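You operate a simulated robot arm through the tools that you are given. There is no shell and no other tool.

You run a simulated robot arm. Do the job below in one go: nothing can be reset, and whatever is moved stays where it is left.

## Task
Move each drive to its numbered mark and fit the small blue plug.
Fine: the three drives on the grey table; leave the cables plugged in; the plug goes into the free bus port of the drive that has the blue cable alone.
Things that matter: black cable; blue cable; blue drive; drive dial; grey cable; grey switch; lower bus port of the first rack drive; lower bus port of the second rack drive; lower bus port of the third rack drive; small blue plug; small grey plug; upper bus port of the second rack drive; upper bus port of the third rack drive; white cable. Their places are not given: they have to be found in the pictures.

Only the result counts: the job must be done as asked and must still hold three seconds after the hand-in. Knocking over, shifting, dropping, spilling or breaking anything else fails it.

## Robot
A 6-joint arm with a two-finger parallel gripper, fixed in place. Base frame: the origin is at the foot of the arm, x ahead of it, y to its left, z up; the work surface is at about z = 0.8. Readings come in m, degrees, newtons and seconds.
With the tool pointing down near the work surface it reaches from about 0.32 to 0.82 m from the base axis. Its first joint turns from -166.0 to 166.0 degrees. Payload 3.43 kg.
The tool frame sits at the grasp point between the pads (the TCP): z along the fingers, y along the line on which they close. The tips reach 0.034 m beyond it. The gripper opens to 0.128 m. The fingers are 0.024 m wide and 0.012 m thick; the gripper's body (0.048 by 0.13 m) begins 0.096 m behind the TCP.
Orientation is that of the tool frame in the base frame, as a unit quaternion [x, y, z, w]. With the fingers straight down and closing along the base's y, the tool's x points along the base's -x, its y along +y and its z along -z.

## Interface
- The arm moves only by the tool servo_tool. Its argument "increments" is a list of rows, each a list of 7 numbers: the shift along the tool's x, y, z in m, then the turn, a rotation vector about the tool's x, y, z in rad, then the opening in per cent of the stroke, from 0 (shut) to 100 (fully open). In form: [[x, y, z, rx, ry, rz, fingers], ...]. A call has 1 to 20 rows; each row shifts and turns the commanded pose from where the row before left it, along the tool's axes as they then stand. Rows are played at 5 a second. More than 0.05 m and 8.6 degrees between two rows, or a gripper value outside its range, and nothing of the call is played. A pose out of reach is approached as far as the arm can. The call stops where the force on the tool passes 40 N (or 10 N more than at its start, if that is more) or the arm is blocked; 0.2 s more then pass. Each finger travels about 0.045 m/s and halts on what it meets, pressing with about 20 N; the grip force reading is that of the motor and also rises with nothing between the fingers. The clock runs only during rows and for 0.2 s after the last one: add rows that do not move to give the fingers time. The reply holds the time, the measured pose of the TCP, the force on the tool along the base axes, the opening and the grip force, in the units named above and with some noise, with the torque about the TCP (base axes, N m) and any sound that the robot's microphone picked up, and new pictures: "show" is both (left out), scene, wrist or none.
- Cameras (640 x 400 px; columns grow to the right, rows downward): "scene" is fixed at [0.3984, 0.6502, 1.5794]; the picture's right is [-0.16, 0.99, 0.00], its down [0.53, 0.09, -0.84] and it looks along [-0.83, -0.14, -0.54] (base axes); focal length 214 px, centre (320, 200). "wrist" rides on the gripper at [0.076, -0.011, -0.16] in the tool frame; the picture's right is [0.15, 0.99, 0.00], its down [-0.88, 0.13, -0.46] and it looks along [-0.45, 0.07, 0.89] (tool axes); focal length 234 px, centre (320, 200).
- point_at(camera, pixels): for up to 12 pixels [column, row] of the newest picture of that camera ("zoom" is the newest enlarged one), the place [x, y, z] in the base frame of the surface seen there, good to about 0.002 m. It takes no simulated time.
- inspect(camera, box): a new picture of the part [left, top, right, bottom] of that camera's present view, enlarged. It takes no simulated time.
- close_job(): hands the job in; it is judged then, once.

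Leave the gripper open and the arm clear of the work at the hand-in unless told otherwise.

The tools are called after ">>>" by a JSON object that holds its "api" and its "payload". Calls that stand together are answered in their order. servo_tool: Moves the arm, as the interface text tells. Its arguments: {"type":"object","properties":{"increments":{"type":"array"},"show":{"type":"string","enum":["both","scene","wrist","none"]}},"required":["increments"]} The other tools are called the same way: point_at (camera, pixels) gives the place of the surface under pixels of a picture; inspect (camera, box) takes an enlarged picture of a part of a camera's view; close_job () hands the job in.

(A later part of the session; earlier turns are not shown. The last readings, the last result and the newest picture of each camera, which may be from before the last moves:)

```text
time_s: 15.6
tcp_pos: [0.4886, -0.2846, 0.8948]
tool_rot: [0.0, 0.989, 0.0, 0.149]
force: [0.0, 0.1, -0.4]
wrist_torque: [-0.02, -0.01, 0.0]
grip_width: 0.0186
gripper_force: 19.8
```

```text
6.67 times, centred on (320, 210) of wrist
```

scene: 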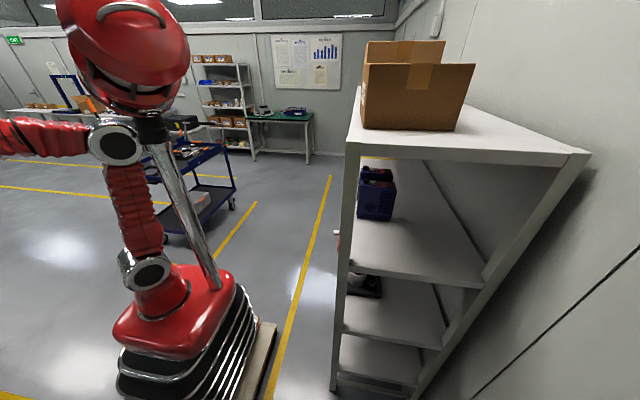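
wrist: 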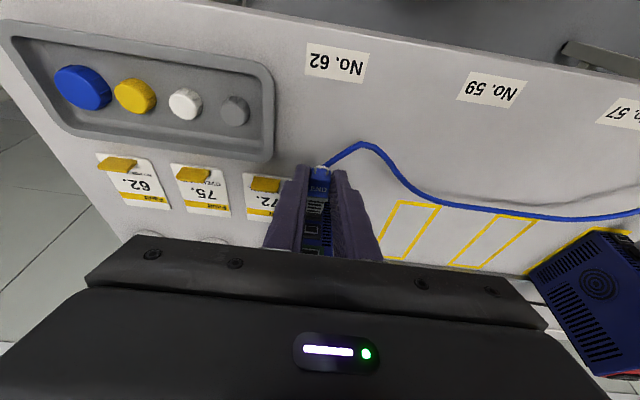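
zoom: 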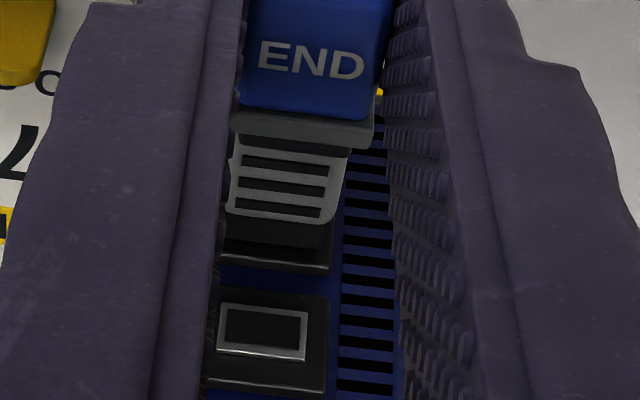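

>>> {"api": "point_at", "payload": {"camera": "zoom", "pixels": [[236, 110], [374, 128], [234, 122], [372, 142], [245, 100], [376, 112], [250, 60], [385, 70], [305, 110], [300, 128], [300, 142], [270, 140]]}}

>>> {"api": "point_at", "payload": {"camera": "zoom", "pixels": [[245, 104], [368, 118], [238, 118], [360, 138], [305, 60], [310, 90], [330, 138], [310, 120], [320, 50], [280, 125], [340, 130], [260, 330]]}}

```text
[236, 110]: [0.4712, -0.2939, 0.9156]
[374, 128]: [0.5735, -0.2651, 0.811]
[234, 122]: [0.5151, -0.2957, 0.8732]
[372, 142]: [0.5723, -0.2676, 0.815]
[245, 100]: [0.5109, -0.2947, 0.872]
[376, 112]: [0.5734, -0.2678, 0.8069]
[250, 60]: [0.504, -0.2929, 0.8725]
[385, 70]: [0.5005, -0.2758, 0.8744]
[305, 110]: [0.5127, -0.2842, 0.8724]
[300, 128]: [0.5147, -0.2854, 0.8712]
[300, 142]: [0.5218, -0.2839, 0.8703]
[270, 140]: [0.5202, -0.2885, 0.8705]
```

```text
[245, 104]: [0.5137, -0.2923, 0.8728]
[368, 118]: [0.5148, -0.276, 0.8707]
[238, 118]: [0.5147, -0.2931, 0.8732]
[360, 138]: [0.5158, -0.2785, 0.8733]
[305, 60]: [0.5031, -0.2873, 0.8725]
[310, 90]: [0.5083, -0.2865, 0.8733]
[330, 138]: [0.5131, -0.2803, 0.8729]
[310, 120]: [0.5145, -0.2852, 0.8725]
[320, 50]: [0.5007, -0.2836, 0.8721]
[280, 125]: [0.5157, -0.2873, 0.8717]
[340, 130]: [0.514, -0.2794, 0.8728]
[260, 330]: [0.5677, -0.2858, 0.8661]
```

The plug sits at y≈−0.285, tip centre z≈0.8636; the port is at y≈−0.2843, z≈0.865. I correct by +0.7 mm in y, +1.3 mm in z, and advance 38 mm toward the port, stopping short of contact.

>>> {"api": "servo_tool", "payload": {"increments": [[-0.0093, 0.0002, 0.0022, 0, 0, 0, 5], [-0.0093, 0.0002, 0.0025, 0, 0, 0, 5], [-0.0091, 0.0002, 0.0027, 0, 0, 0, 5], [-0.0091, 0.0001, 0.0028, 0, 0, 0, 5], [0, 0, 0, 0, 0, 0, 5], [0, 0, 0, 0, 0, 0, 5]], "show": "wrist"}}

>>> {"api": "inspect", "payload": {"camera": "wrist", "box": [290, 160, 350, 240]}}

```text
time_s: 17.0
tcp_pos: [0.5263, -0.2864, 0.8949]
tool_rot: [0.0, 0.989, -0.001, 0.149]
force: [0.4, -0.7, -0.4]
wrist_torque: [0.0, 0.01, -0.02]
grip_width: 0.0185
gripper_force: 19.6
```

wrist: 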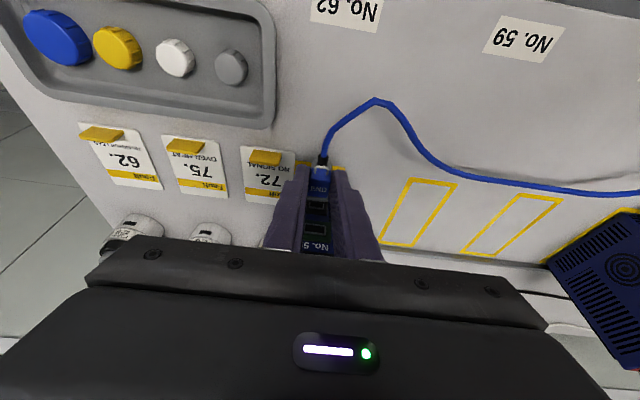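

```text
5.00 times, centred on (320, 200) of wrist
```

zoom: 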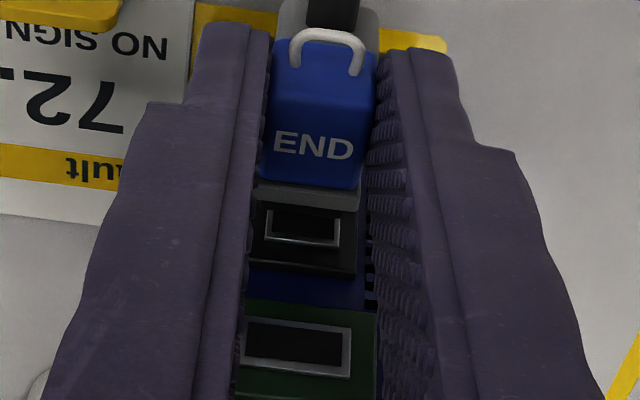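

The tip is about 1 cm short of the port. I enlarge further and measure plug and port in the same picture.

>>> {"api": "inspect", "payload": {"camera": "wrist", "box": [300, 180, 340, 220]}}

>>> {"api": "point_at", "payload": {"camera": "zoom", "pixels": [[320, 200], [200, 200], [400, 200], [250, 130], [380, 160], [320, 100]]}}

```text
10.00 times, centred on (320, 200) of wrist
```

zoom: 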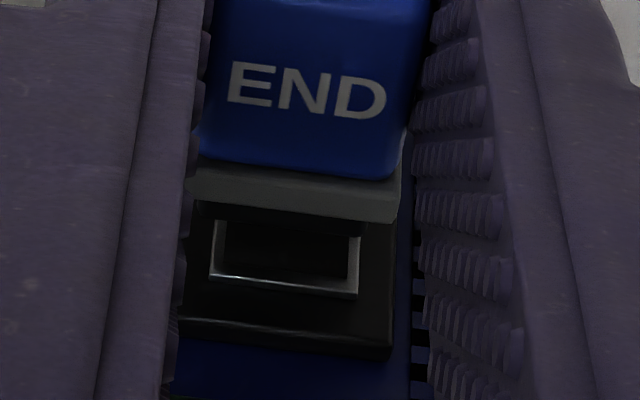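

```text
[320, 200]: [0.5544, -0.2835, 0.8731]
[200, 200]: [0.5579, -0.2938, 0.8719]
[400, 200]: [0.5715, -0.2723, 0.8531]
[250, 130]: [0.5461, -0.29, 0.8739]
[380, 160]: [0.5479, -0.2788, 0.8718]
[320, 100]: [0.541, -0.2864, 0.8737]
```

From this view the port is about +0.7 mm in y and +0.9 mm in z from the plug's axis. I correct that and advance 6 mm, just before contact.

>>> {"api": "servo_tool", "payload": {"increments": [[-0.003, 0.0004, 0.0, 0, 0, 0, 5], [-0.003, 0.0003, 0.0009, 0, 0, 0, 5], [0, 0, 0, 0, 0, 0, 5], [0, 0, 0, 0, 0, 0, 5]], "show": "none"}}

>>> {"api": "inspect", "payload": {"camera": "wrist", "box": [300, 180, 340, 220]}}

```text
time_s: 18.0
tcp_pos: [0.5336, -0.2863, 0.8971]
tool_rot: [0.0, 0.989, 0.0, 0.15]
force: [0.1, 0.3, 0.4]
wrist_torque: [-0.01, 0.03, 0.03]
grip_width: 0.0186
gripper_force: 19.8
```

```text
10.00 times, centred on (320, 200) of wrist
```

zoom: 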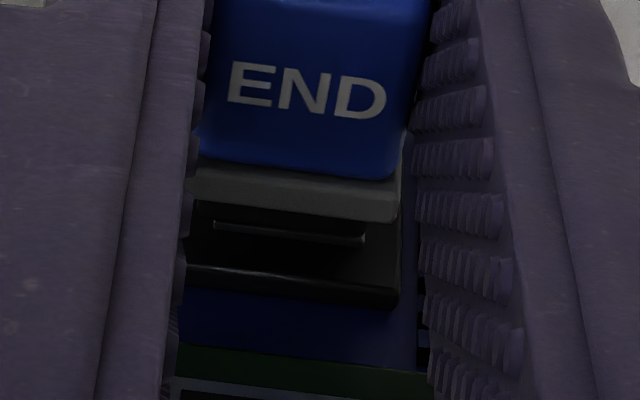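

>>> {"api": "point_at", "payload": {"camera": "zoom", "pixels": [[218, 225], [290, 231], [360, 239], [250, 229], [330, 235], [195, 190], [300, 195], [395, 205], [250, 215], [300, 217], [340, 222], [290, 290]]}}

>>> {"api": "inspect", "payload": {"camera": "wrist", "box": [307, 192, 333, 212]}}

```text
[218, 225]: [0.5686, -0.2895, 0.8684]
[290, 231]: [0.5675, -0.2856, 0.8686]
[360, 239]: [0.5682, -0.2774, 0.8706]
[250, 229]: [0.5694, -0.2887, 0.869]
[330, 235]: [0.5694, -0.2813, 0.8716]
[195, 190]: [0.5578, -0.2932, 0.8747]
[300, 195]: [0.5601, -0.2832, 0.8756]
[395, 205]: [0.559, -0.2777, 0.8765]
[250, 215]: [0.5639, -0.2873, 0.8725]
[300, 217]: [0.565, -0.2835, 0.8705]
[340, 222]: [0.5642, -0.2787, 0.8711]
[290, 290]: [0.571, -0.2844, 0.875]
```

```text
16.00 times, centred on (320, 202) of wrist
```

zoom: 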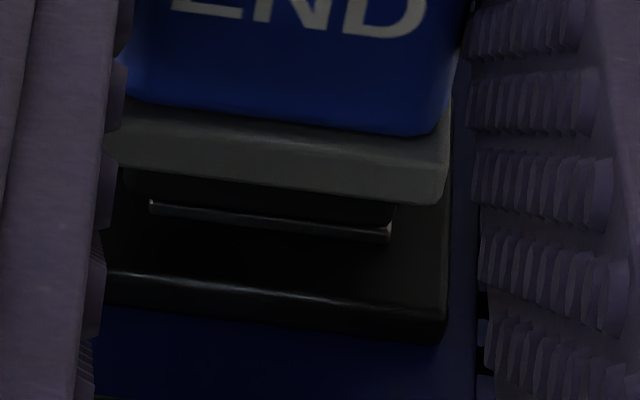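

The frame is about 0.9 mm toward +y from the tip and the tip seems ~0.7 mm high. I correct this and advance 3 mm to just touch.

>>> {"api": "servo_tool", "payload": {"increments": [[0.0002, 0.0009, 0.0007, 0, 0, 0, 5], [-0.001, 0, 0.0003, 0, 0, 0, 5], [-0.001, 0, 0.0003, 0, 0, 0, 5], [-0.001, 0, 0.0003, 0, 0, 0, 5], [0, 0, 0, 0, 0, 0, 5]], "show": "none"}}

>>> {"api": "inspect", "payload": {"camera": "wrist", "box": [307, 192, 333, 212]}}

```text
time_s: 19.2
tcp_pos: [0.5354, -0.2846, 0.8952]
tool_rot: [0.0, 0.989, 0.0, 0.15]
force: [0.6, -0.1, 0.4]
wrist_torque: [-0.03, -0.02, 0.02]
grip_width: 0.0187
gripper_force: 19.7
```

```text
16.00 times, centred on (320, 202) of wrist
```

zoom: 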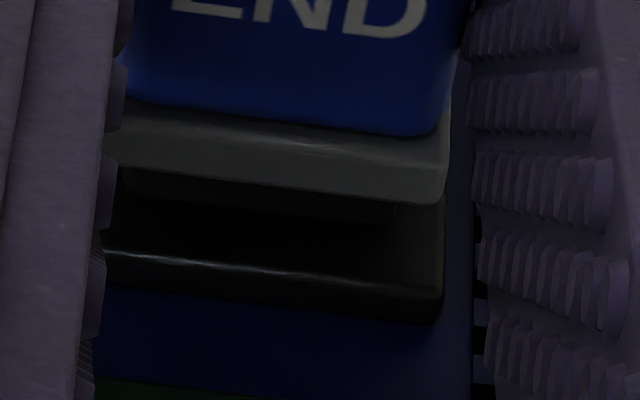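

No contact force yet; alignment looks within about half a millimetre. I continue pushing 4 mm in 1 mm steps, plus 0.3 mm in +y.

>>> {"api": "servo_tool", "payload": {"increments": [[-0.001, 0.0003, 0.0003, 0, 0, 0, 5], [-0.001, 0, 0.0003, 0, 0, 0, 5], [-0.001, 0, 0.0003, 0, 0, 0, 5], [-0.001, 0, 0.0003, 0, 0, 0, 5], [0, 0, 0, 0, 0, 0, 5]], "show": "none"}}

>>> {"api": "inspect", "payload": {"camera": "wrist", "box": [307, 192, 333, 212]}}

```text
time_s: 20.4
tcp_pos: [0.5404, -0.2861, 0.8962]
tool_rot: [-0.001, 0.989, 0.0, 0.149]
force: [-1.6, 0.5, -4.4]
wrist_torque: [0.0, 0.25, -0.03]
grip_width: 0.0183
gripper_force: 19.9
```

```text
16.00 times, centred on (320, 202) of wrist
```

zoom: 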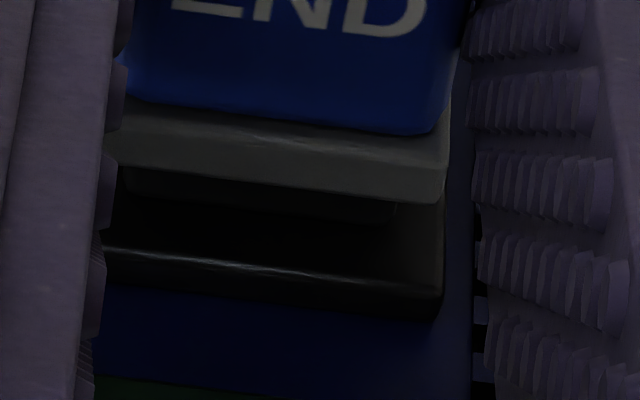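

The view hardly changed but the force is now −4.4 N in z with a torque of 0.25 N·m: contact. I check whether the drive has been pushed along.

>>> {"api": "inspect", "payload": {"camera": "wrist", "box": [240, 140, 400, 260]}}

>>> {"api": "point_at", "payload": {"camera": "zoom", "pixels": [[310, 300], [300, 250], [290, 330], [320, 190], [320, 240], [310, 150], [320, 370], [300, 215]]}}

```text
3.33 times, centred on (320, 200) of wrist
```

zoom: 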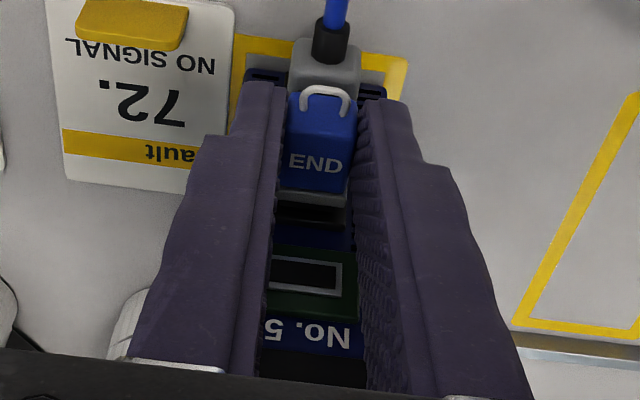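

```text
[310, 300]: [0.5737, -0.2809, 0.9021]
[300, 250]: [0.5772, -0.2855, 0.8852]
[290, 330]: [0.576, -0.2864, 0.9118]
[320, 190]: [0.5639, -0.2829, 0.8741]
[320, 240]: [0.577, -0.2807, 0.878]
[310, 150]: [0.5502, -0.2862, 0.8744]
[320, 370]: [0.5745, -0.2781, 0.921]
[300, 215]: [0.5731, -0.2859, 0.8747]
```

The drive's face moved about 4 mm (0.572→0.576): the tip touches the port and pushes the drive. The downward force on the plug suggests it's slightly too high. I lower 0.5 mm and read the force.

>>> {"api": "servo_tool", "payload": {"increments": [[0.0001, 0, 0.0005, 0, 0, 0, 5], [0, 0, 0, 0, 0, 0, 5]], "show": "none"}}

>>> {"api": "inspect", "payload": {"camera": "wrist", "box": [307, 192, 333, 212]}}

```text
time_s: 21.0
tcp_pos: [0.5406, -0.285, 0.8943]
tool_rot: [0.001, 0.989, 0.0, 0.15]
force: [-2.3, -0.4, -3.0]
wrist_torque: [0.0, 0.15, -0.08]
grip_width: 0.0184
gripper_force: 19.8
```

```text
16.00 times, centred on (320, 202) of wrist
```

zoom: 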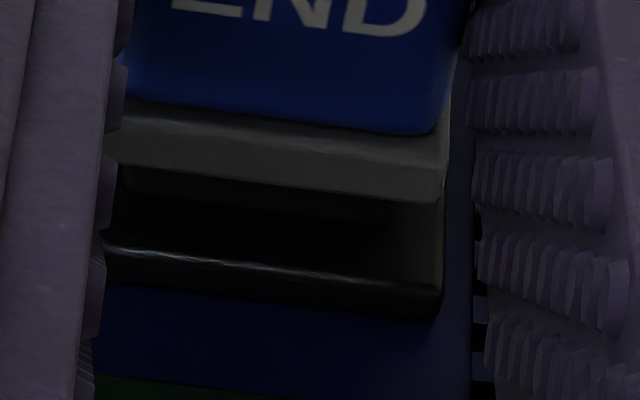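

The downward force fell to −3.0 N. I lower 0.6 mm more.

>>> {"api": "servo_tool", "payload": {"increments": [[0.0002, 0, 0.0006, 0, 0, 0, 5], [0, 0, 0, 0, 0, 0, 5]], "show": "none"}}

>>> {"api": "inspect", "payload": {"camera": "wrist", "box": [307, 192, 333, 212]}}

```text
time_s: 21.6
tcp_pos: [0.5394, -0.2849, 0.8961]
tool_rot: [0.0, 0.989, 0.0, 0.15]
force: [-3.5, 0.5, 3.9]
wrist_torque: [-0.01, -0.02, -0.04]
grip_width: 0.0188
gripper_force: 20.3
```

```text
16.00 times, centred on (320, 202) of wrist
```

zoom: 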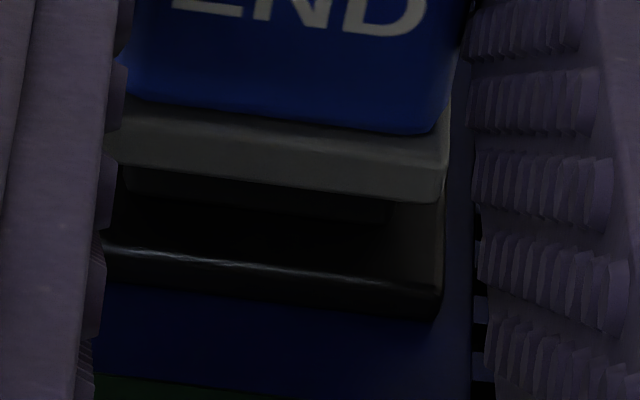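

Force is now +3.9 N in z after 0.6 mm: the tip is engaged vertically in the port (the zero point lies between). I zoom in further on the tip/housing gap.

>>> {"api": "inspect", "payload": {"camera": "wrist", "box": [310, 198, 330, 210]}}

>>> {"api": "point_at", "payload": {"camera": "zoom", "pixels": [[320, 100], [320, 140], [320, 170], [320, 200], [320, 230], [320, 260], [320, 290], [320, 320], [150, 200], [500, 200], [150, 150], [500, 240]]}}

```text
16.00 times, centred on (320, 204) of wrist
```

zoom: 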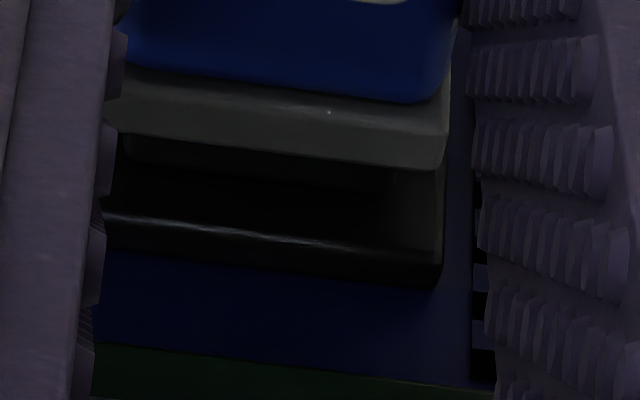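

```text
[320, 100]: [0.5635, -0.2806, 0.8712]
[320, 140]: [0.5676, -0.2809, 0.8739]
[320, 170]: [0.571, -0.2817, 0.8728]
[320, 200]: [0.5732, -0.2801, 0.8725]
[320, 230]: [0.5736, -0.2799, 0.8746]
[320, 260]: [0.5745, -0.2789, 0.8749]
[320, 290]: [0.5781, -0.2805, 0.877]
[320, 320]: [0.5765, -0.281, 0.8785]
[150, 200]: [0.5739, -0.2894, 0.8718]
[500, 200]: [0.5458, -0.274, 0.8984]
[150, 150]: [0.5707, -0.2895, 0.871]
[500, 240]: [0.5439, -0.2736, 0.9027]
```

The flange front is ~5 mm from the port housing, like the cable plugs look. I take a fresh picture and check the metal strip behind the marks, which might serve as a stop for the drive.

>>> {"api": "servo_tool", "payload": {"increments": [[-0.0001, 0, -0.0003, 0, 0, 0, 5], [0, 0, 0, 0, 0, 0, 5]], "show": "wrist"}}

>>> {"api": "inspect", "payload": {"camera": "wrist", "box": [370, 170, 640, 340]}}

```text
time_s: 22.2
tcp_pos: [0.5406, -0.2843, 0.8968]
tool_rot: [-0.001, 0.989, 0.0, 0.15]
force: [1.4, 0.3, 1.4]
wrist_torque: [0.03, -0.07, -0.02]
grip_width: 0.0188
gripper_force: 20.0
```

wrist: 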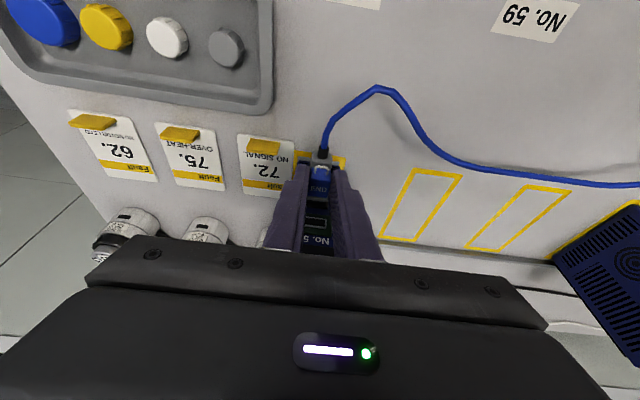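

```text
2.35 times, centred on (505, 255) of wrist
```

zoom: 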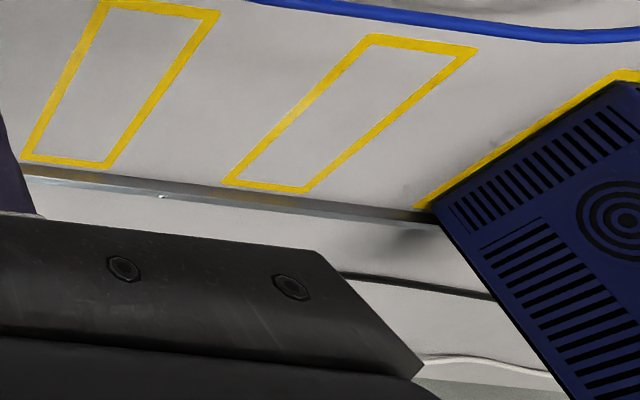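

>>> {"api": "point_at", "payload": {"camera": "zoom", "pixels": [[60, 165], [60, 178], [60, 190], [200, 185], [200, 196], [200, 210], [350, 205], [350, 215], [350, 225], [250, 175], [100, 155], [410, 240]]}}

>>> {"api": "inspect", "payload": {"camera": "wrist", "box": [440, 235, 560, 275]}}

```text
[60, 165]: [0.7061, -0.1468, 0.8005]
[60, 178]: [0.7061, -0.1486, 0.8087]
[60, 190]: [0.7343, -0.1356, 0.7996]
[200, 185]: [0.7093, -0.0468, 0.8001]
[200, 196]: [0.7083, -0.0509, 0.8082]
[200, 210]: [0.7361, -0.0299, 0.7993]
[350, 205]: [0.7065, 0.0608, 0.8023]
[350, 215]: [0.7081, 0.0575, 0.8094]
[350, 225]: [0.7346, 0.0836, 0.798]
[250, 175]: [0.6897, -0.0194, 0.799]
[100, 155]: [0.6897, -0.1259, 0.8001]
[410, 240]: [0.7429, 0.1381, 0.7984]
```

```text
5.33 times, centred on (500, 255) of wrist
```

zoom: 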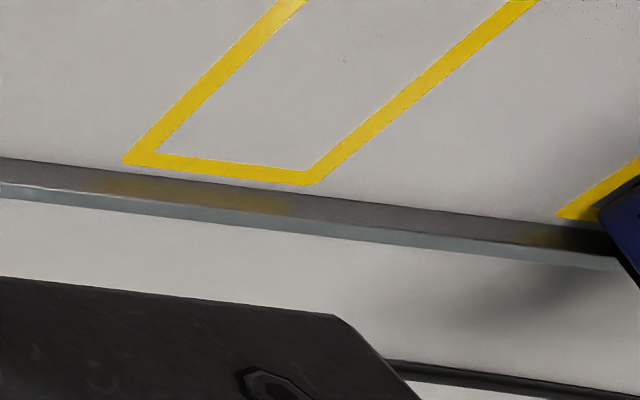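

There is a raised rail (z up to ~0.809) at x≈0.706 behind the marks: a stop for the drives. Forces are neutral now (~1.4 N). I keep pushing in 1 mm steps so the drive meets the rail and the plug seats.

>>> {"api": "servo_tool", "payload": {"increments": [[-0.001, 0, 0.0003, 0, 0, 0, 5], [-0.001, 0, 0.0003, 0, 0, 0, 5], [0, 0, 0, 0, 0, 0, 5]], "show": "none"}}

>>> {"api": "inspect", "payload": {"camera": "wrist", "box": [307, 192, 333, 212]}}

```text
time_s: 23.0
tcp_pos: [0.542, -0.2835, 0.8959]
tool_rot: [0.0, 0.989, 0.0, 0.15]
force: [-4.1, -0.3, 3.7]
wrist_torque: [0.02, 0.0, 0.0]
grip_width: 0.0187
gripper_force: 20.1
```

```text
16.00 times, centred on (320, 202) of wrist
```

zoom: 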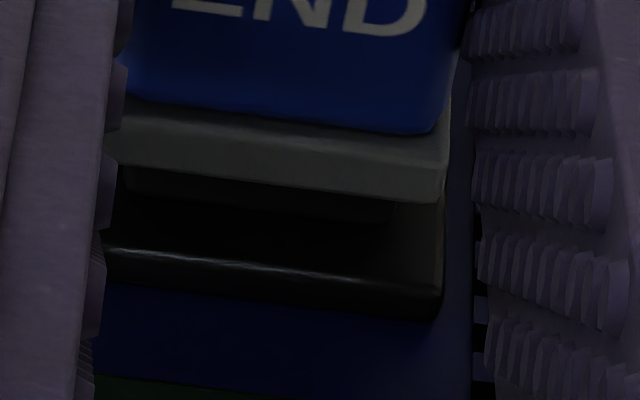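

Force is −4.1 N in x, +3.7 N in z; the drive may still slide. I push another 2 mm.

>>> {"api": "servo_tool", "payload": {"increments": [[-0.001, 0, 0.0003, 0, 0, 0, 5], [-0.001, 0, 0.0003, 0, 0, 0, 5], [0, 0, 0, 0, 0, 0, 5]], "show": "wrist"}}

>>> {"api": "inspect", "payload": {"camera": "wrist", "box": [307, 192, 333, 212]}}

>>> {"api": "point_at", "payload": {"camera": "wrist", "pixels": [[316, 222], [318, 240], [320, 207], [330, 245], [312, 215], [320, 201]]}}

```text
time_s: 23.8
tcp_pos: [0.5447, -0.2845, 0.8949]
tool_rot: [0.0, 0.989, 0.0, 0.149]
force: [-2.4, -0.3, -3.4]
wrist_torque: [0.01, 0.12, -0.04]
grip_width: 0.0186
gripper_force: 19.7
```

wrist: 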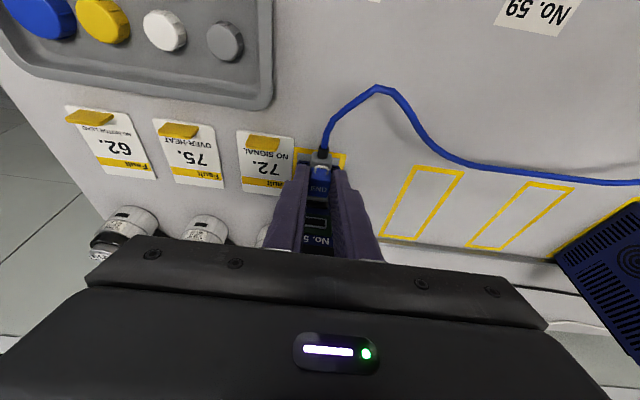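

```text
16.00 times, centred on (320, 202) of wrist
```

zoom: 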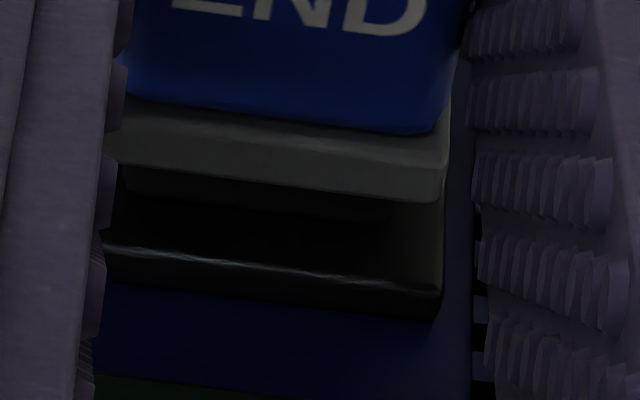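

```text
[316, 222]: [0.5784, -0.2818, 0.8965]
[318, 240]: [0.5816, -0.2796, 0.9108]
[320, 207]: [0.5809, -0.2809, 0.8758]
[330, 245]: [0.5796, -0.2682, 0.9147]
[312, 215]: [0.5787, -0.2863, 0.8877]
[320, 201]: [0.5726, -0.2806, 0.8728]
```

The drive face is now at x≈0.580 and still sliding. I push 3 mm more.

>>> {"api": "servo_tool", "payload": {"increments": [[-0.001, 0, 0.0003, 0, 0, 0, 5], [-0.001, 0, 0.0003, 0, 0, 0, 5], [-0.001, 0, 0.0003, 0, 0, 0, 5], [0, 0, 0, 0, 0, 0, 5]], "show": "none"}}

>>> {"api": "inspect", "payload": {"camera": "wrist", "box": [307, 192, 333, 212]}}

```text
time_s: 24.8
tcp_pos: [0.5467, -0.2834, 0.8948]
tool_rot: [0.0, 0.989, 0.0, 0.149]
force: [-18.6, -0.7, 2.9]
wrist_torque: [-0.03, 0.51, 0.0]
grip_width: 0.0186
gripper_force: 20.0
```

```text
16.00 times, centred on (320, 202) of wrist
```

zoom: 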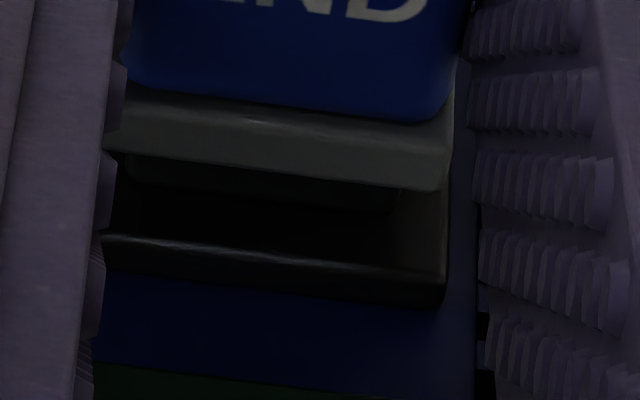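

Now −18.6 N in x: the drive is against the rail and the plug slipped about 1 mm back in the fingers; no click was heard and the tip still seems ~1 mm short of the housing face. I ease off to a light push and read the force.

>>> {"api": "servo_tool", "payload": {"increments": [[0.0007, 0, -0.0002, 0, 0, 0, 5], [0, 0, 0, 0, 0, 0, 5]], "show": "none"}}

```text
time_s: 25.4
tcp_pos: [0.5479, -0.285, 0.8943]
tool_rot: [0.001, 0.989, 0.0, 0.149]
force: [-13.7, 0.4, -1.1]
wrist_torque: [0.0, 0.54, 0.01]
grip_width: 0.0187
gripper_force: 20.1
```

Still −13.7 N. With this push held, I lower 0.4 mm and see how the forces change.

>>> {"api": "servo_tool", "payload": {"increments": [[6e-05, 0, 0.0002, 0, 0, 0, 5], [6e-05, 0, 0.0002, 0, 0, 0, 5], [0, 0, 0, 0, 0, 0, 5]], "show": "none"}}

```text
time_s: 26.2
tcp_pos: [0.548, -0.2854, 0.8944]
tool_rot: [0.001, 0.989, -0.001, 0.149]
force: [-11.4, 2.1, -0.4]
wrist_torque: [0.09, 0.3, 0.04]
grip_width: 0.0188
gripper_force: 19.7
```

>>> {"api": "servo_tool", "payload": {"increments": [[6e-05, 0, 0.0002, 0, 0, 0, 5], [6e-05, 0, 0.0002, 0, 0, 0, 5], [0, 0, 0, 0, 0, 0, 5]], "show": "none"}}

>>> {"api": "inspect", "payload": {"camera": "wrist", "box": [307, 192, 333, 212]}}

```text
time_s: 27.0
tcp_pos: [0.5477, -0.2856, 0.8951]
tool_rot: [0.0, 0.989, 0.0, 0.149]
force: [-13.6, -0.6, 5.9]
wrist_torque: [-0.03, 0.22, 0.05]
grip_width: 0.0186
gripper_force: 19.7
```

```text
16.00 times, centred on (320, 202) of wrist
```

zoom: 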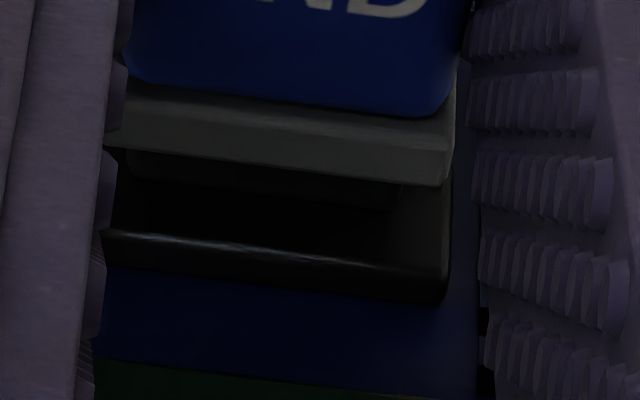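

I reduce the push to a few newtons to test whether the vertical hold is friction or a real engagement.

>>> {"api": "servo_tool", "payload": {"increments": [[0.0007, 0, -0.0002, 0, 0, 0, 5], [0.0007, 0, -0.0002, 0, 0, 0, 5], [0, 0, 0, 0, 0, 0, 5]], "show": "none"}}

```text
time_s: 27.8
tcp_pos: [0.5463, -0.2851, 0.8953]
tool_rot: [-0.001, 0.989, 0.0, 0.15]
force: [-0.2, 0.8, -0.2]
wrist_torque: [0.04, 0.02, 0.0]
grip_width: 0.0186
gripper_force: 20.2
```

Force is zero after backing 1.4 mm, so it was friction: the tip is not engaged yet. I look again at the tip and frame.

>>> {"api": "inspect", "payload": {"camera": "wrist", "box": [307, 192, 333, 212]}}

>>> {"api": "point_at", "payload": {"camera": "zoom", "pixels": [[200, 145], [320, 160], [430, 175], [250, 170], [320, 180], [380, 190], [250, 215], [320, 225], [380, 230], [250, 240], [320, 250], [400, 262]]}}

```text
16.00 times, centred on (320, 202) of wrist
```

zoom: 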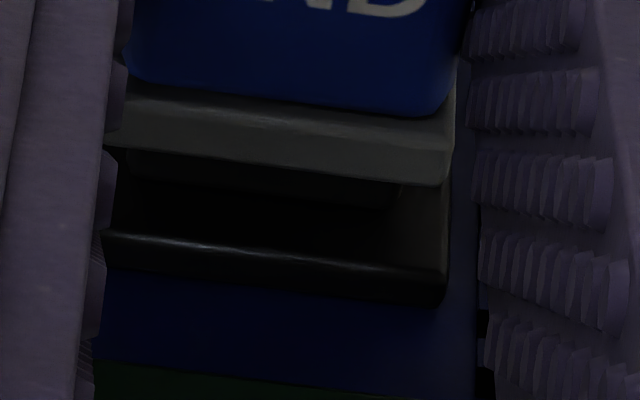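

```text
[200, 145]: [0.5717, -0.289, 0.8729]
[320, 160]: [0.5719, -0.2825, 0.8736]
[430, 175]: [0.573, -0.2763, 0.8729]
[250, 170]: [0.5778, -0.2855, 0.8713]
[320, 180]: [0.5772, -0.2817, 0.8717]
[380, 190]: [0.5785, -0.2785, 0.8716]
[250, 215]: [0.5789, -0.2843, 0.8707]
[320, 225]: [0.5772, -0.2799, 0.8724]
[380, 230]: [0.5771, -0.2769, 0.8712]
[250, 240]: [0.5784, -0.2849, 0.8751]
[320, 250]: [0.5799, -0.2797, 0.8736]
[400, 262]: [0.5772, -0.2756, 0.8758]
```

The flange-to-housing gap reads 5 mm, near the tip length. I test for retention: back off 1 mm more and see whether the plug pulls on the drive.

>>> {"api": "servo_tool", "payload": {"increments": [[0.001, 0, -0.0003, 0, 0, 0, 5], [0, 0, 0, 0, 0, 0, 5]], "show": "none"}}

>>> {"api": "inspect", "payload": {"camera": "wrist", "box": [307, 192, 333, 212]}}

```text
time_s: 28.4
tcp_pos: [0.5454, -0.285, 0.8945]
tool_rot: [0.0, 0.989, 0.0, 0.15]
force: [0.0, -0.1, 0.1]
wrist_torque: [0.01, -0.02, -0.01]
grip_width: 0.0184
gripper_force: 19.8
```

```text
16.00 times, centred on (320, 202) of wrist
```

zoom: 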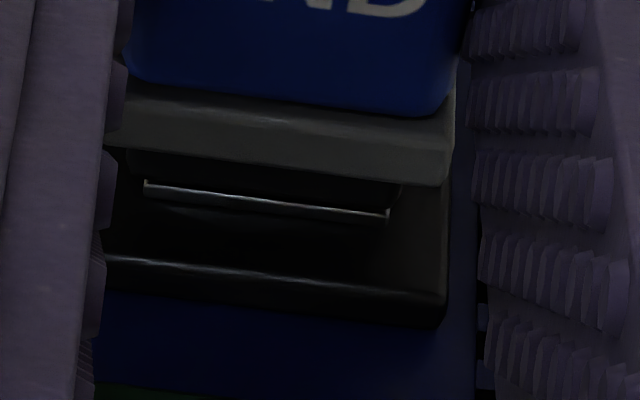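

With the tip 1 mm back, the port's metal frame is visible again just ahead of the tip, so the tip was only touching the frame front. Before trying again I want to see how the seated cable plugs look on the middle drive, so I back off, lift, and move the hand toward it.

>>> {"api": "servo_tool", "payload": {"increments": [[0.0143, 0, -0.0044, 0, 0, 0, 5], [0.0143, 0, -0.0044, 0, 0, 0, 5], [-0.0074, 0, -0.0239, 0, 0, 0, 5], [-0.0074, 0, -0.0239, 0, 0, 0, 5], [0, 0.045, 0, 0, 0, 0, 5], [0, 0.045, 0, 0, 0, 0, 5], [0, 0.045, 0, 0, 0, 0, 5], [0, 0.045, 0, 0, 0, 0, 5], [0, 0.045, 0, 0, 0, 0, 5], [0, 0.045, 0, 0, 0, 0, 5], [0, 0, 0, 0, 0, 0, 5]], "show": "wrist"}}

```text
time_s: 30.8
tcp_pos: [0.5145, -0.012, 0.9448]
tool_rot: [0.0, 0.989, 0.0, 0.15]
force: [0.1, -0.9, 0.0]
wrist_torque: [0.02, 0.01, -0.02]
grip_width: 0.0186
gripper_force: 20.0
```

wrist: 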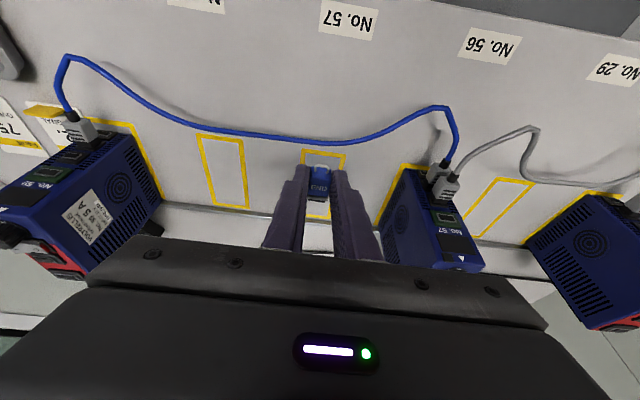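

Now I enlarge the seated cable plugs on the middle drive and the left drive's port column.

>>> {"api": "inspect", "payload": {"camera": "wrist", "box": [415, 150, 475, 240]}}

>>> {"api": "inspect", "payload": {"camera": "wrist", "box": [425, 160, 465, 185]}}

>>> {"api": "inspect", "payload": {"camera": "wrist", "box": [430, 180, 470, 205]}}

>>> {"api": "inspect", "payload": {"camera": "wrist", "box": [40, 110, 120, 170]}}

```text
4.44 times, centred on (445, 195) of wrist
```

zoom: 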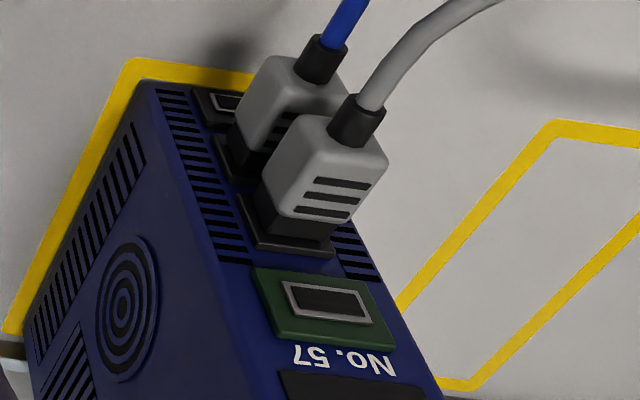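

```text
16.00 times, centred on (445, 172) of wrist
```

zoom: 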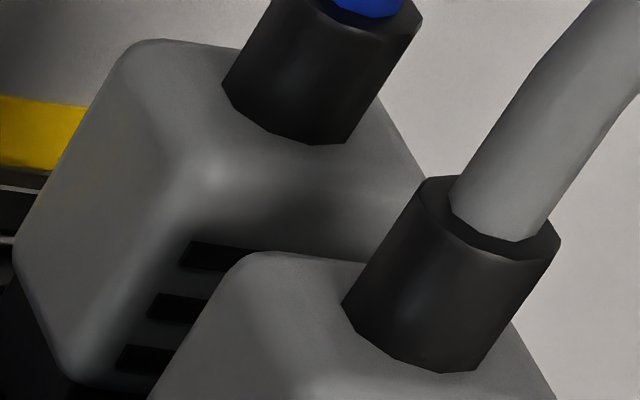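

```text
16.00 times, centred on (450, 192) of wrist
```

zoom: 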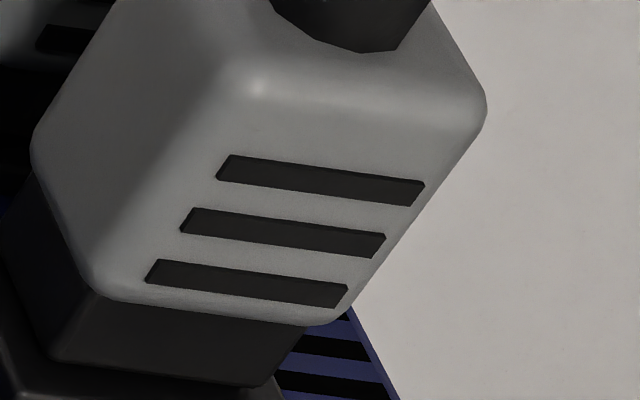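

```text
6.67 times, centred on (80, 140) of wrist
```

zoom: 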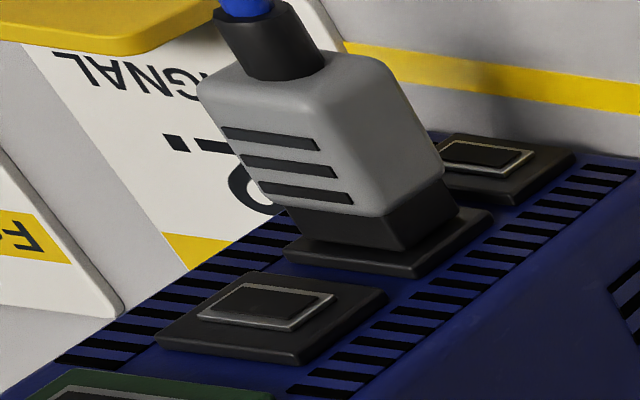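

The left drive's seated cable plug clearly has its black tip flush on the port plate, hiding the metal frame; so the END plug must still go over the frame by ~1.3 mm. To learn the shape of the END tip I'll bring the held plug into the scene camera's view: first up, then swing around the base at z≈1.15, in free air.

>>> {"api": "servo_tool", "payload": {"increments": [[-0.0121, 0, -0.0392, 0, 0, 0, 5], [-0.0121, 0, -0.0392, 0, 0, 0, 5], [-0.0121, 0, -0.0392, 0, 0, 0, 5], [-0.0121, 0, -0.0392, 0, 0, 0, 5], [-0.0121, 0, -0.0392, 0, 0, 0, 5], [0.0067, 0.0449, -0.0021, -0.0258, 0, -0.0834, 5], [0.0067, 0.0444, -0.0021, -0.0258, 0, -0.0834, 5], [0.0067, 0.0438, -0.0021, -0.0258, 0, -0.0834, 5], [0.0067, 0.0433, -0.0021, -0.0258, 0, -0.0834, 5], [0.0067, 0.0428, -0.0021, -0.0258, 0, -0.0834, 5], [0.0067, 0.0423, -0.0021, -0.0258, 0, -0.0834, 5], [0, 0, 0, 0, 0, 0, 5]], "show": "scene"}}

```text
time_s: 33.4
tcp_pos: [0.4162, 0.2304, 1.1513]
tool_rot: [-0.256, 0.955, 0.038, 0.144]
force: [-0.2, -0.1, 0.0]
wrist_torque: [0.01, 0.02, 0.01]
grip_width: 0.0185
gripper_force: 20.5
```

scene: 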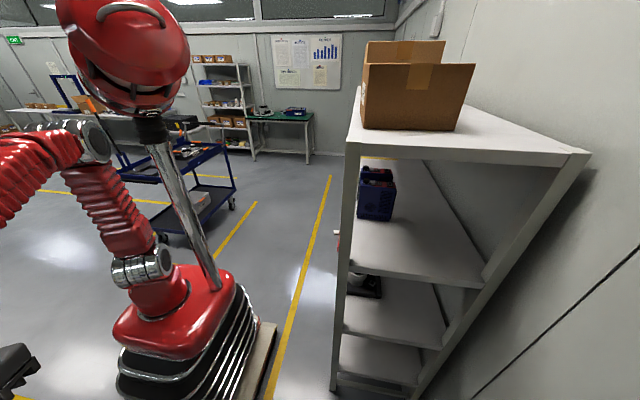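

The gripper just enters the picture at the lower left. I continue swinging and tilt the hand so the tip faces the camera.

>>> {"api": "servo_tool", "payload": {"increments": [[0.0067, 0.0415, -0.0021, -0.0258, 0, -0.0834, 5], [0.0067, 0.041, -0.0021, -0.0258, 0, -0.0834, 5], [0.0067, 0.0405, -0.0021, -0.0258, 0, -0.0834, 5], [0.0067, 0.04, -0.0021, -0.0258, 0, -0.0834, 5], [0.0067, 0.0395, -0.0021, -0.0258, 0, -0.0834, 5], [0.0067, 0.039, -0.0021, -0.0258, 0, -0.0834, 5], [0, 0, 0, 0, -0.14, 0, 5], [0, 0, 0, 0, -0.14, 0, 5], [0, 0, 0, 0, -0.14, 0, 5], [0, 0, 0, 0, 0, 0, 5]], "show": "scene"}}

```text
time_s: 35.6
tcp_pos: [0.2273, 0.3794, 1.1499]
tool_rot: [-0.467, 0.811, 0.176, 0.306]
force: [-0.1, -0.1, 0.2]
wrist_torque: [0.01, -0.03, -0.01]
grip_width: 0.0183
gripper_force: 20.5
```

scene: 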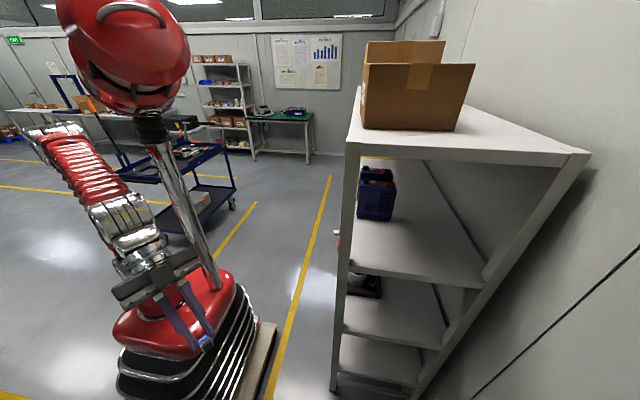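

The gripper with the plug is visible near (195, 335). I enlarge it.

>>> {"api": "inspect", "payload": {"camera": "scene", "box": [180, 320, 240, 360]}}

>>> {"api": "inspect", "payload": {"camera": "scene", "box": [194, 332, 226, 352]}}

```text
10.00 times, centred on (210, 340) of scene
```

zoom: 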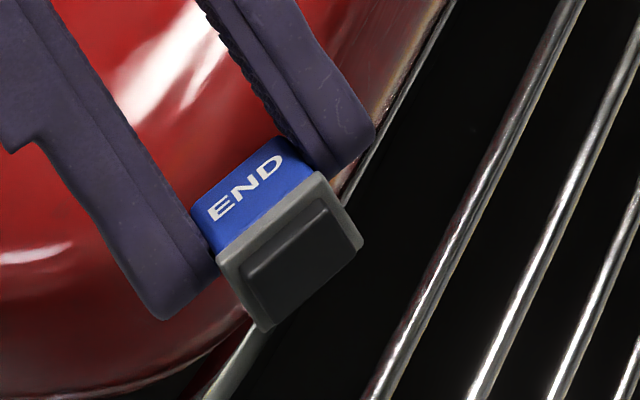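

```text
16.00 times, centred on (210, 342) of scene
```

zoom: 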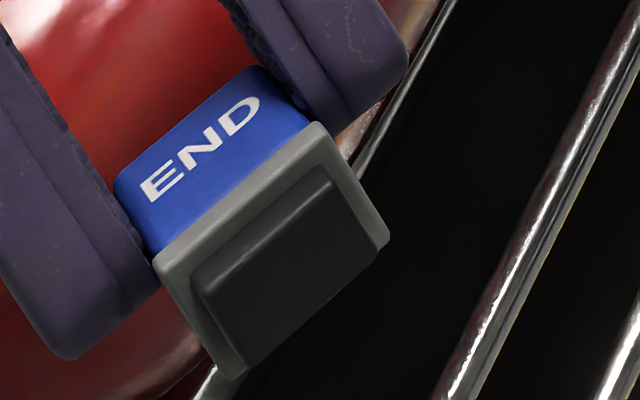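

The END tip is a solid dark block, slightly larger than the port's frame. I'll swing back and look closely at the loose cable plugs and the port from above for a better measure of how deep a seated plug goes.

>>> {"api": "servo_tool", "payload": {"increments": [[-0.0025, -0.0386, 0.0022, 0.0576, 0, 0.0656, 5], [-0.0025, -0.039, 0.0022, 0.0576, 0, 0.0656, 5], [-0.0025, -0.0394, 0.0022, 0.0576, 0, 0.0656, 5], [-0.0025, -0.0399, 0.0022, 0.0576, 0, 0.0656, 5], [-0.0025, -0.0403, 0.0022, 0.0576, 0, 0.0656, 5], [-0.0025, -0.0407, 0.0022, 0.0576, 0, 0.0656, 5], [-0.0025, -0.0412, 0.0022, 0.0576, 0, 0.0656, 5], [-0.0025, -0.0416, 0.0022, 0.0576, 0, 0.0656, 5], [-0.0025, -0.042, 0.0022, 0.0576, 0, 0.0656, 5], [-0.0025, -0.0425, 0.0022, 0.0576, 0, 0.0656, 5], [-0.0025, -0.0429, 0.0022, 0.0576, 0, 0.0656, 5], [-0.0025, -0.0433, 0.0022, 0.0576, 0, 0.0656, 5], [0, 0, 0, 0, 0, 0, 5]], "show": "wrist"}}

```text
time_s: 38.4
tcp_pos: [0.5066, -0.0009, 1.1486]
tool_rot: [0.001, 0.936, -0.001, 0.353]
force: [0.3, -0.2, 0.2]
wrist_torque: [-0.02, 0.01, -0.05]
grip_width: 0.0188
gripper_force: 19.9
```

wrist: 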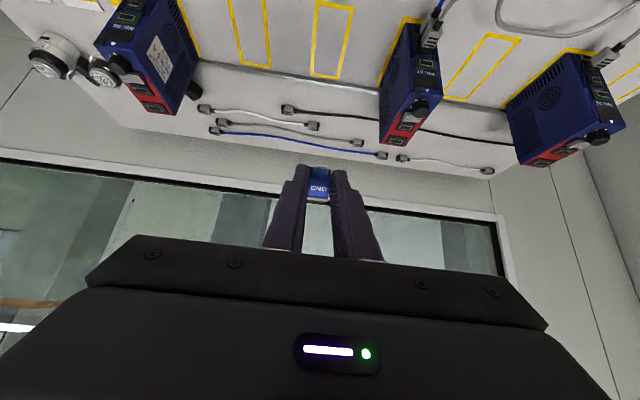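

Back, with yaw restored. The loose cable ends are visible around (200–500, 100–170). I enlarge several loose plugs.

>>> {"api": "inspect", "payload": {"camera": "wrist", "box": [195, 98, 235, 123]}}

>>> {"api": "inspect", "payload": {"camera": "wrist", "box": [275, 98, 325, 133]}}

>>> {"api": "inspect", "payload": {"camera": "wrist", "box": [395, 150, 425, 168]}}

>>> {"api": "inspect", "payload": {"camera": "wrist", "box": [90, 0, 200, 110]}}

```text
16.00 times, centred on (215, 110) of wrist
```

zoom: 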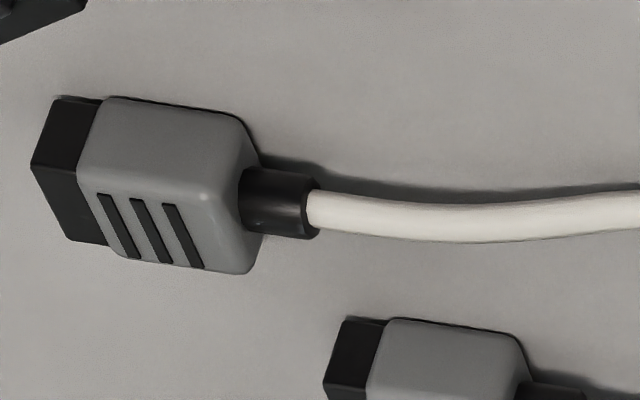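

```text
11.43 times, centred on (300, 116) of wrist
```

zoom: 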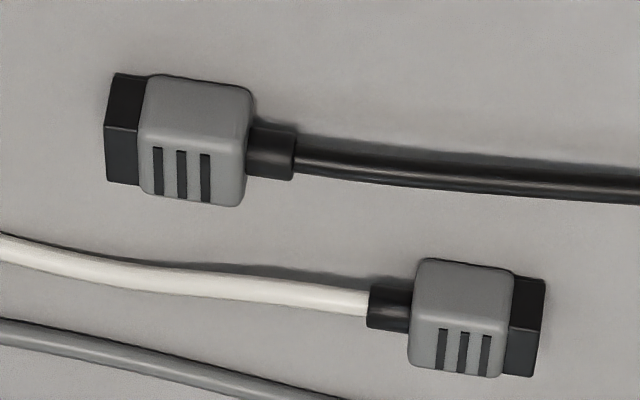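

```text
16.00 times, centred on (410, 159) of wrist
```

zoom: 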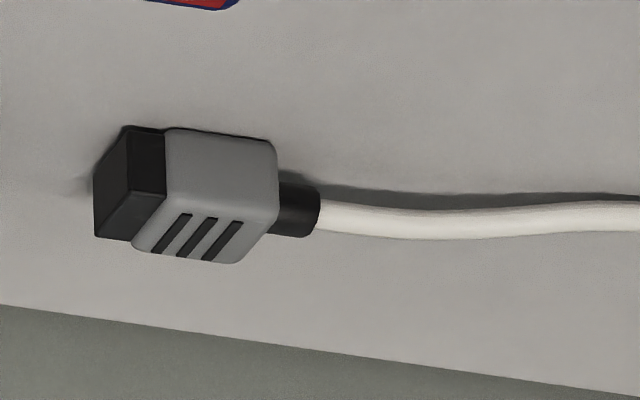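

```text
3.64 times, centred on (145, 55) of wrist
```

zoom: 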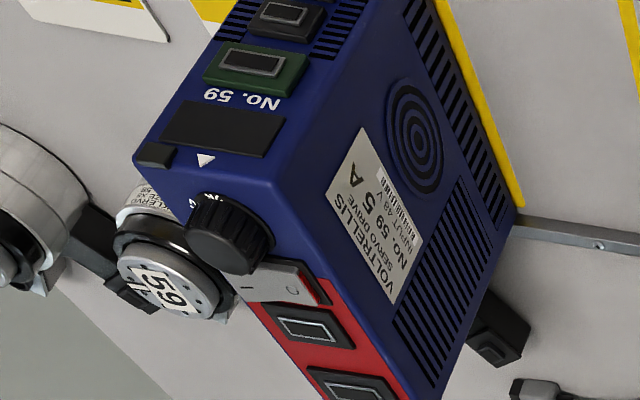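

The loose plugs' tips are about twice as long as what shows on seated ones, so a seated tip goes several millimetres into the port: alignment must be finer. I re-measure the plug's place in the hand.

>>> {"api": "inspect", "payload": {"camera": "wrist", "box": [300, 160, 340, 205]}}

>>> {"api": "point_at", "payload": {"camera": "zoom", "pixels": [[260, 300], [300, 300], [340, 300], [380, 305], [280, 330], [320, 335], [360, 340], [300, 250], [340, 255], [320, 280], [300, 360], [340, 365]]}}

```text
8.89 times, centred on (320, 182) of wrist
```

zoom: 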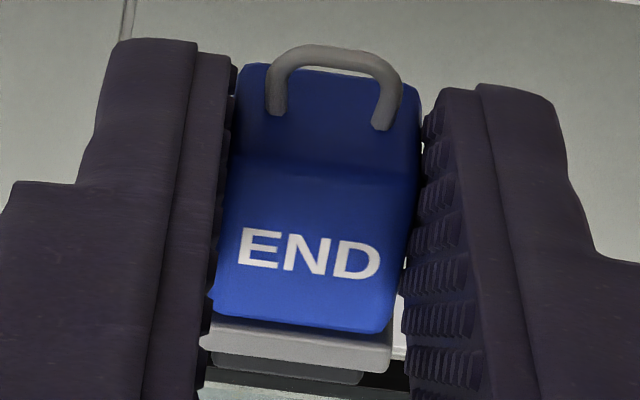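

```text
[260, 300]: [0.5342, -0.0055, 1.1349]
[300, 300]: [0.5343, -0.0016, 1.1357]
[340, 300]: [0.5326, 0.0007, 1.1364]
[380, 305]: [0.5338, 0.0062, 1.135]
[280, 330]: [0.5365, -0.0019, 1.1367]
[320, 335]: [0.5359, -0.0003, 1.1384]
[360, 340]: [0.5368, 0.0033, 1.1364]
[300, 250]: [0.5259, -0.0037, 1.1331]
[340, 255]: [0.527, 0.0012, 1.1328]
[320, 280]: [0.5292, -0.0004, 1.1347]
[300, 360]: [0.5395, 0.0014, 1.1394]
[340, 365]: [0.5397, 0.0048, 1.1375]
```

The plug slid back about 2 mm in the fingers but is still straight; its centre is level with the TCP in y. I return to θ=0.3, go to the left drive's port column and descend to just above port height.

>>> {"api": "servo_tool", "payload": {"increments": [[0, -0.04, 0, 0, 0.14, 0, 5], [0, -0.04, 0, 0, 0.14, 0, 5], [0, -0.04, 0, 0, 0.1415, 0, 5], [0, -0.041, 0, 0, 0, 0, 5], [0, -0.041, 0, 0, 0, 0, 5], [0, -0.041, 0, 0, 0, 0, 5], [0, -0.04, 0, 0, 0, 0, 5], [0.0133, 0, 0.043, 0, 0, 0, 5], [0.0133, 0, 0.043, 0, 0, 0, 5], [0.0133, 0, 0.043, 0, 0, 0, 5], [0.0133, 0, 0.043, 0, 0, 0, 5], [0.0133, 0, 0.043, 0, 0, 0, 5], [0, 0, 0, 0, 0, 0, 5], [0, 0, 0, 0, 0, 0, 5]], "show": "wrist"}}

>>> {"api": "inspect", "payload": {"camera": "wrist", "box": [295, 190, 345, 225]}}

```text
time_s: 41.4
tcp_pos: [0.5078, -0.2832, 0.9235]
tool_rot: [0.0, 0.989, 0.0, 0.148]
force: [-1.0, 0.0, -0.5]
wrist_torque: [0.01, -0.02, 0.04]
grip_width: 0.0188
gripper_force: 20.0
```

wrist: 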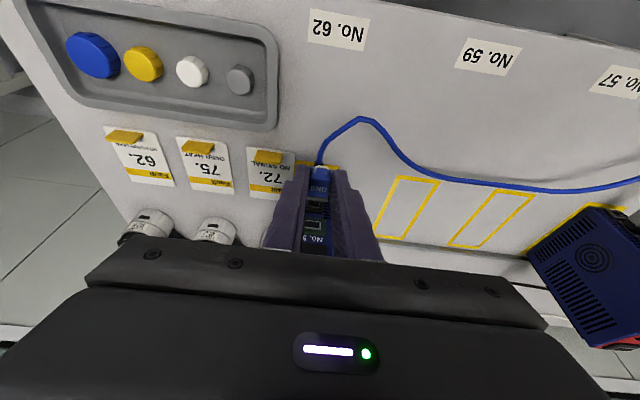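

```text
11.43 times, centred on (320, 208) of wrist
```

zoom: 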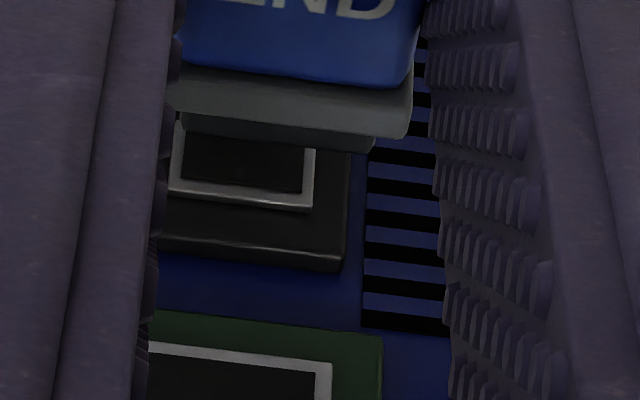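

This view shows plug tip and free port together. I measure both with many points to get the sideways offset.

>>> {"api": "point_at", "payload": {"camera": "zoom", "pixels": [[181, 135], [176, 160], [172, 180], [311, 160], [309, 185], [309, 200], [240, 165], [240, 200], [348, 170], [345, 220], [342, 260], [200, 195]]}}

>>> {"api": "point_at", "payload": {"camera": "zoom", "pixels": [[176, 85], [176, 100], [408, 100], [408, 125], [186, 70], [410, 75], [190, 125], [370, 145], [280, 130], [280, 110], [300, 60], [290, 90]]}}

```text
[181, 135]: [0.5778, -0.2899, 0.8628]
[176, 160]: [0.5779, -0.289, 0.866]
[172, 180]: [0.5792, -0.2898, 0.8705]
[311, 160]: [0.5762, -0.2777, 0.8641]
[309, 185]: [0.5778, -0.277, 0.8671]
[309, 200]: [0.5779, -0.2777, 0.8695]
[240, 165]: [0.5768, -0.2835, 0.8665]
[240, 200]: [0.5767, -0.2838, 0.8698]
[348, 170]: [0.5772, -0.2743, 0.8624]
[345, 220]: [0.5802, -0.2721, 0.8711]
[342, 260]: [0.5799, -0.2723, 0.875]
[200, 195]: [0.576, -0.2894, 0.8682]
```

```text
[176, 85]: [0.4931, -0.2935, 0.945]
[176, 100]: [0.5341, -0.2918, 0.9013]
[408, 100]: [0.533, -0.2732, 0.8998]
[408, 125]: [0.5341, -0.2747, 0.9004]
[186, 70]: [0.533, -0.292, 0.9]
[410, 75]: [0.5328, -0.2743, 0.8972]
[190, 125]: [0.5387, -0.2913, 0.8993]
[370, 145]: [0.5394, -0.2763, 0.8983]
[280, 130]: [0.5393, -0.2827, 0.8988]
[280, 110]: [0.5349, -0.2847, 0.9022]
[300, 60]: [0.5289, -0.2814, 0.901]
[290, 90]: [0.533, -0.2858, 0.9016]
```

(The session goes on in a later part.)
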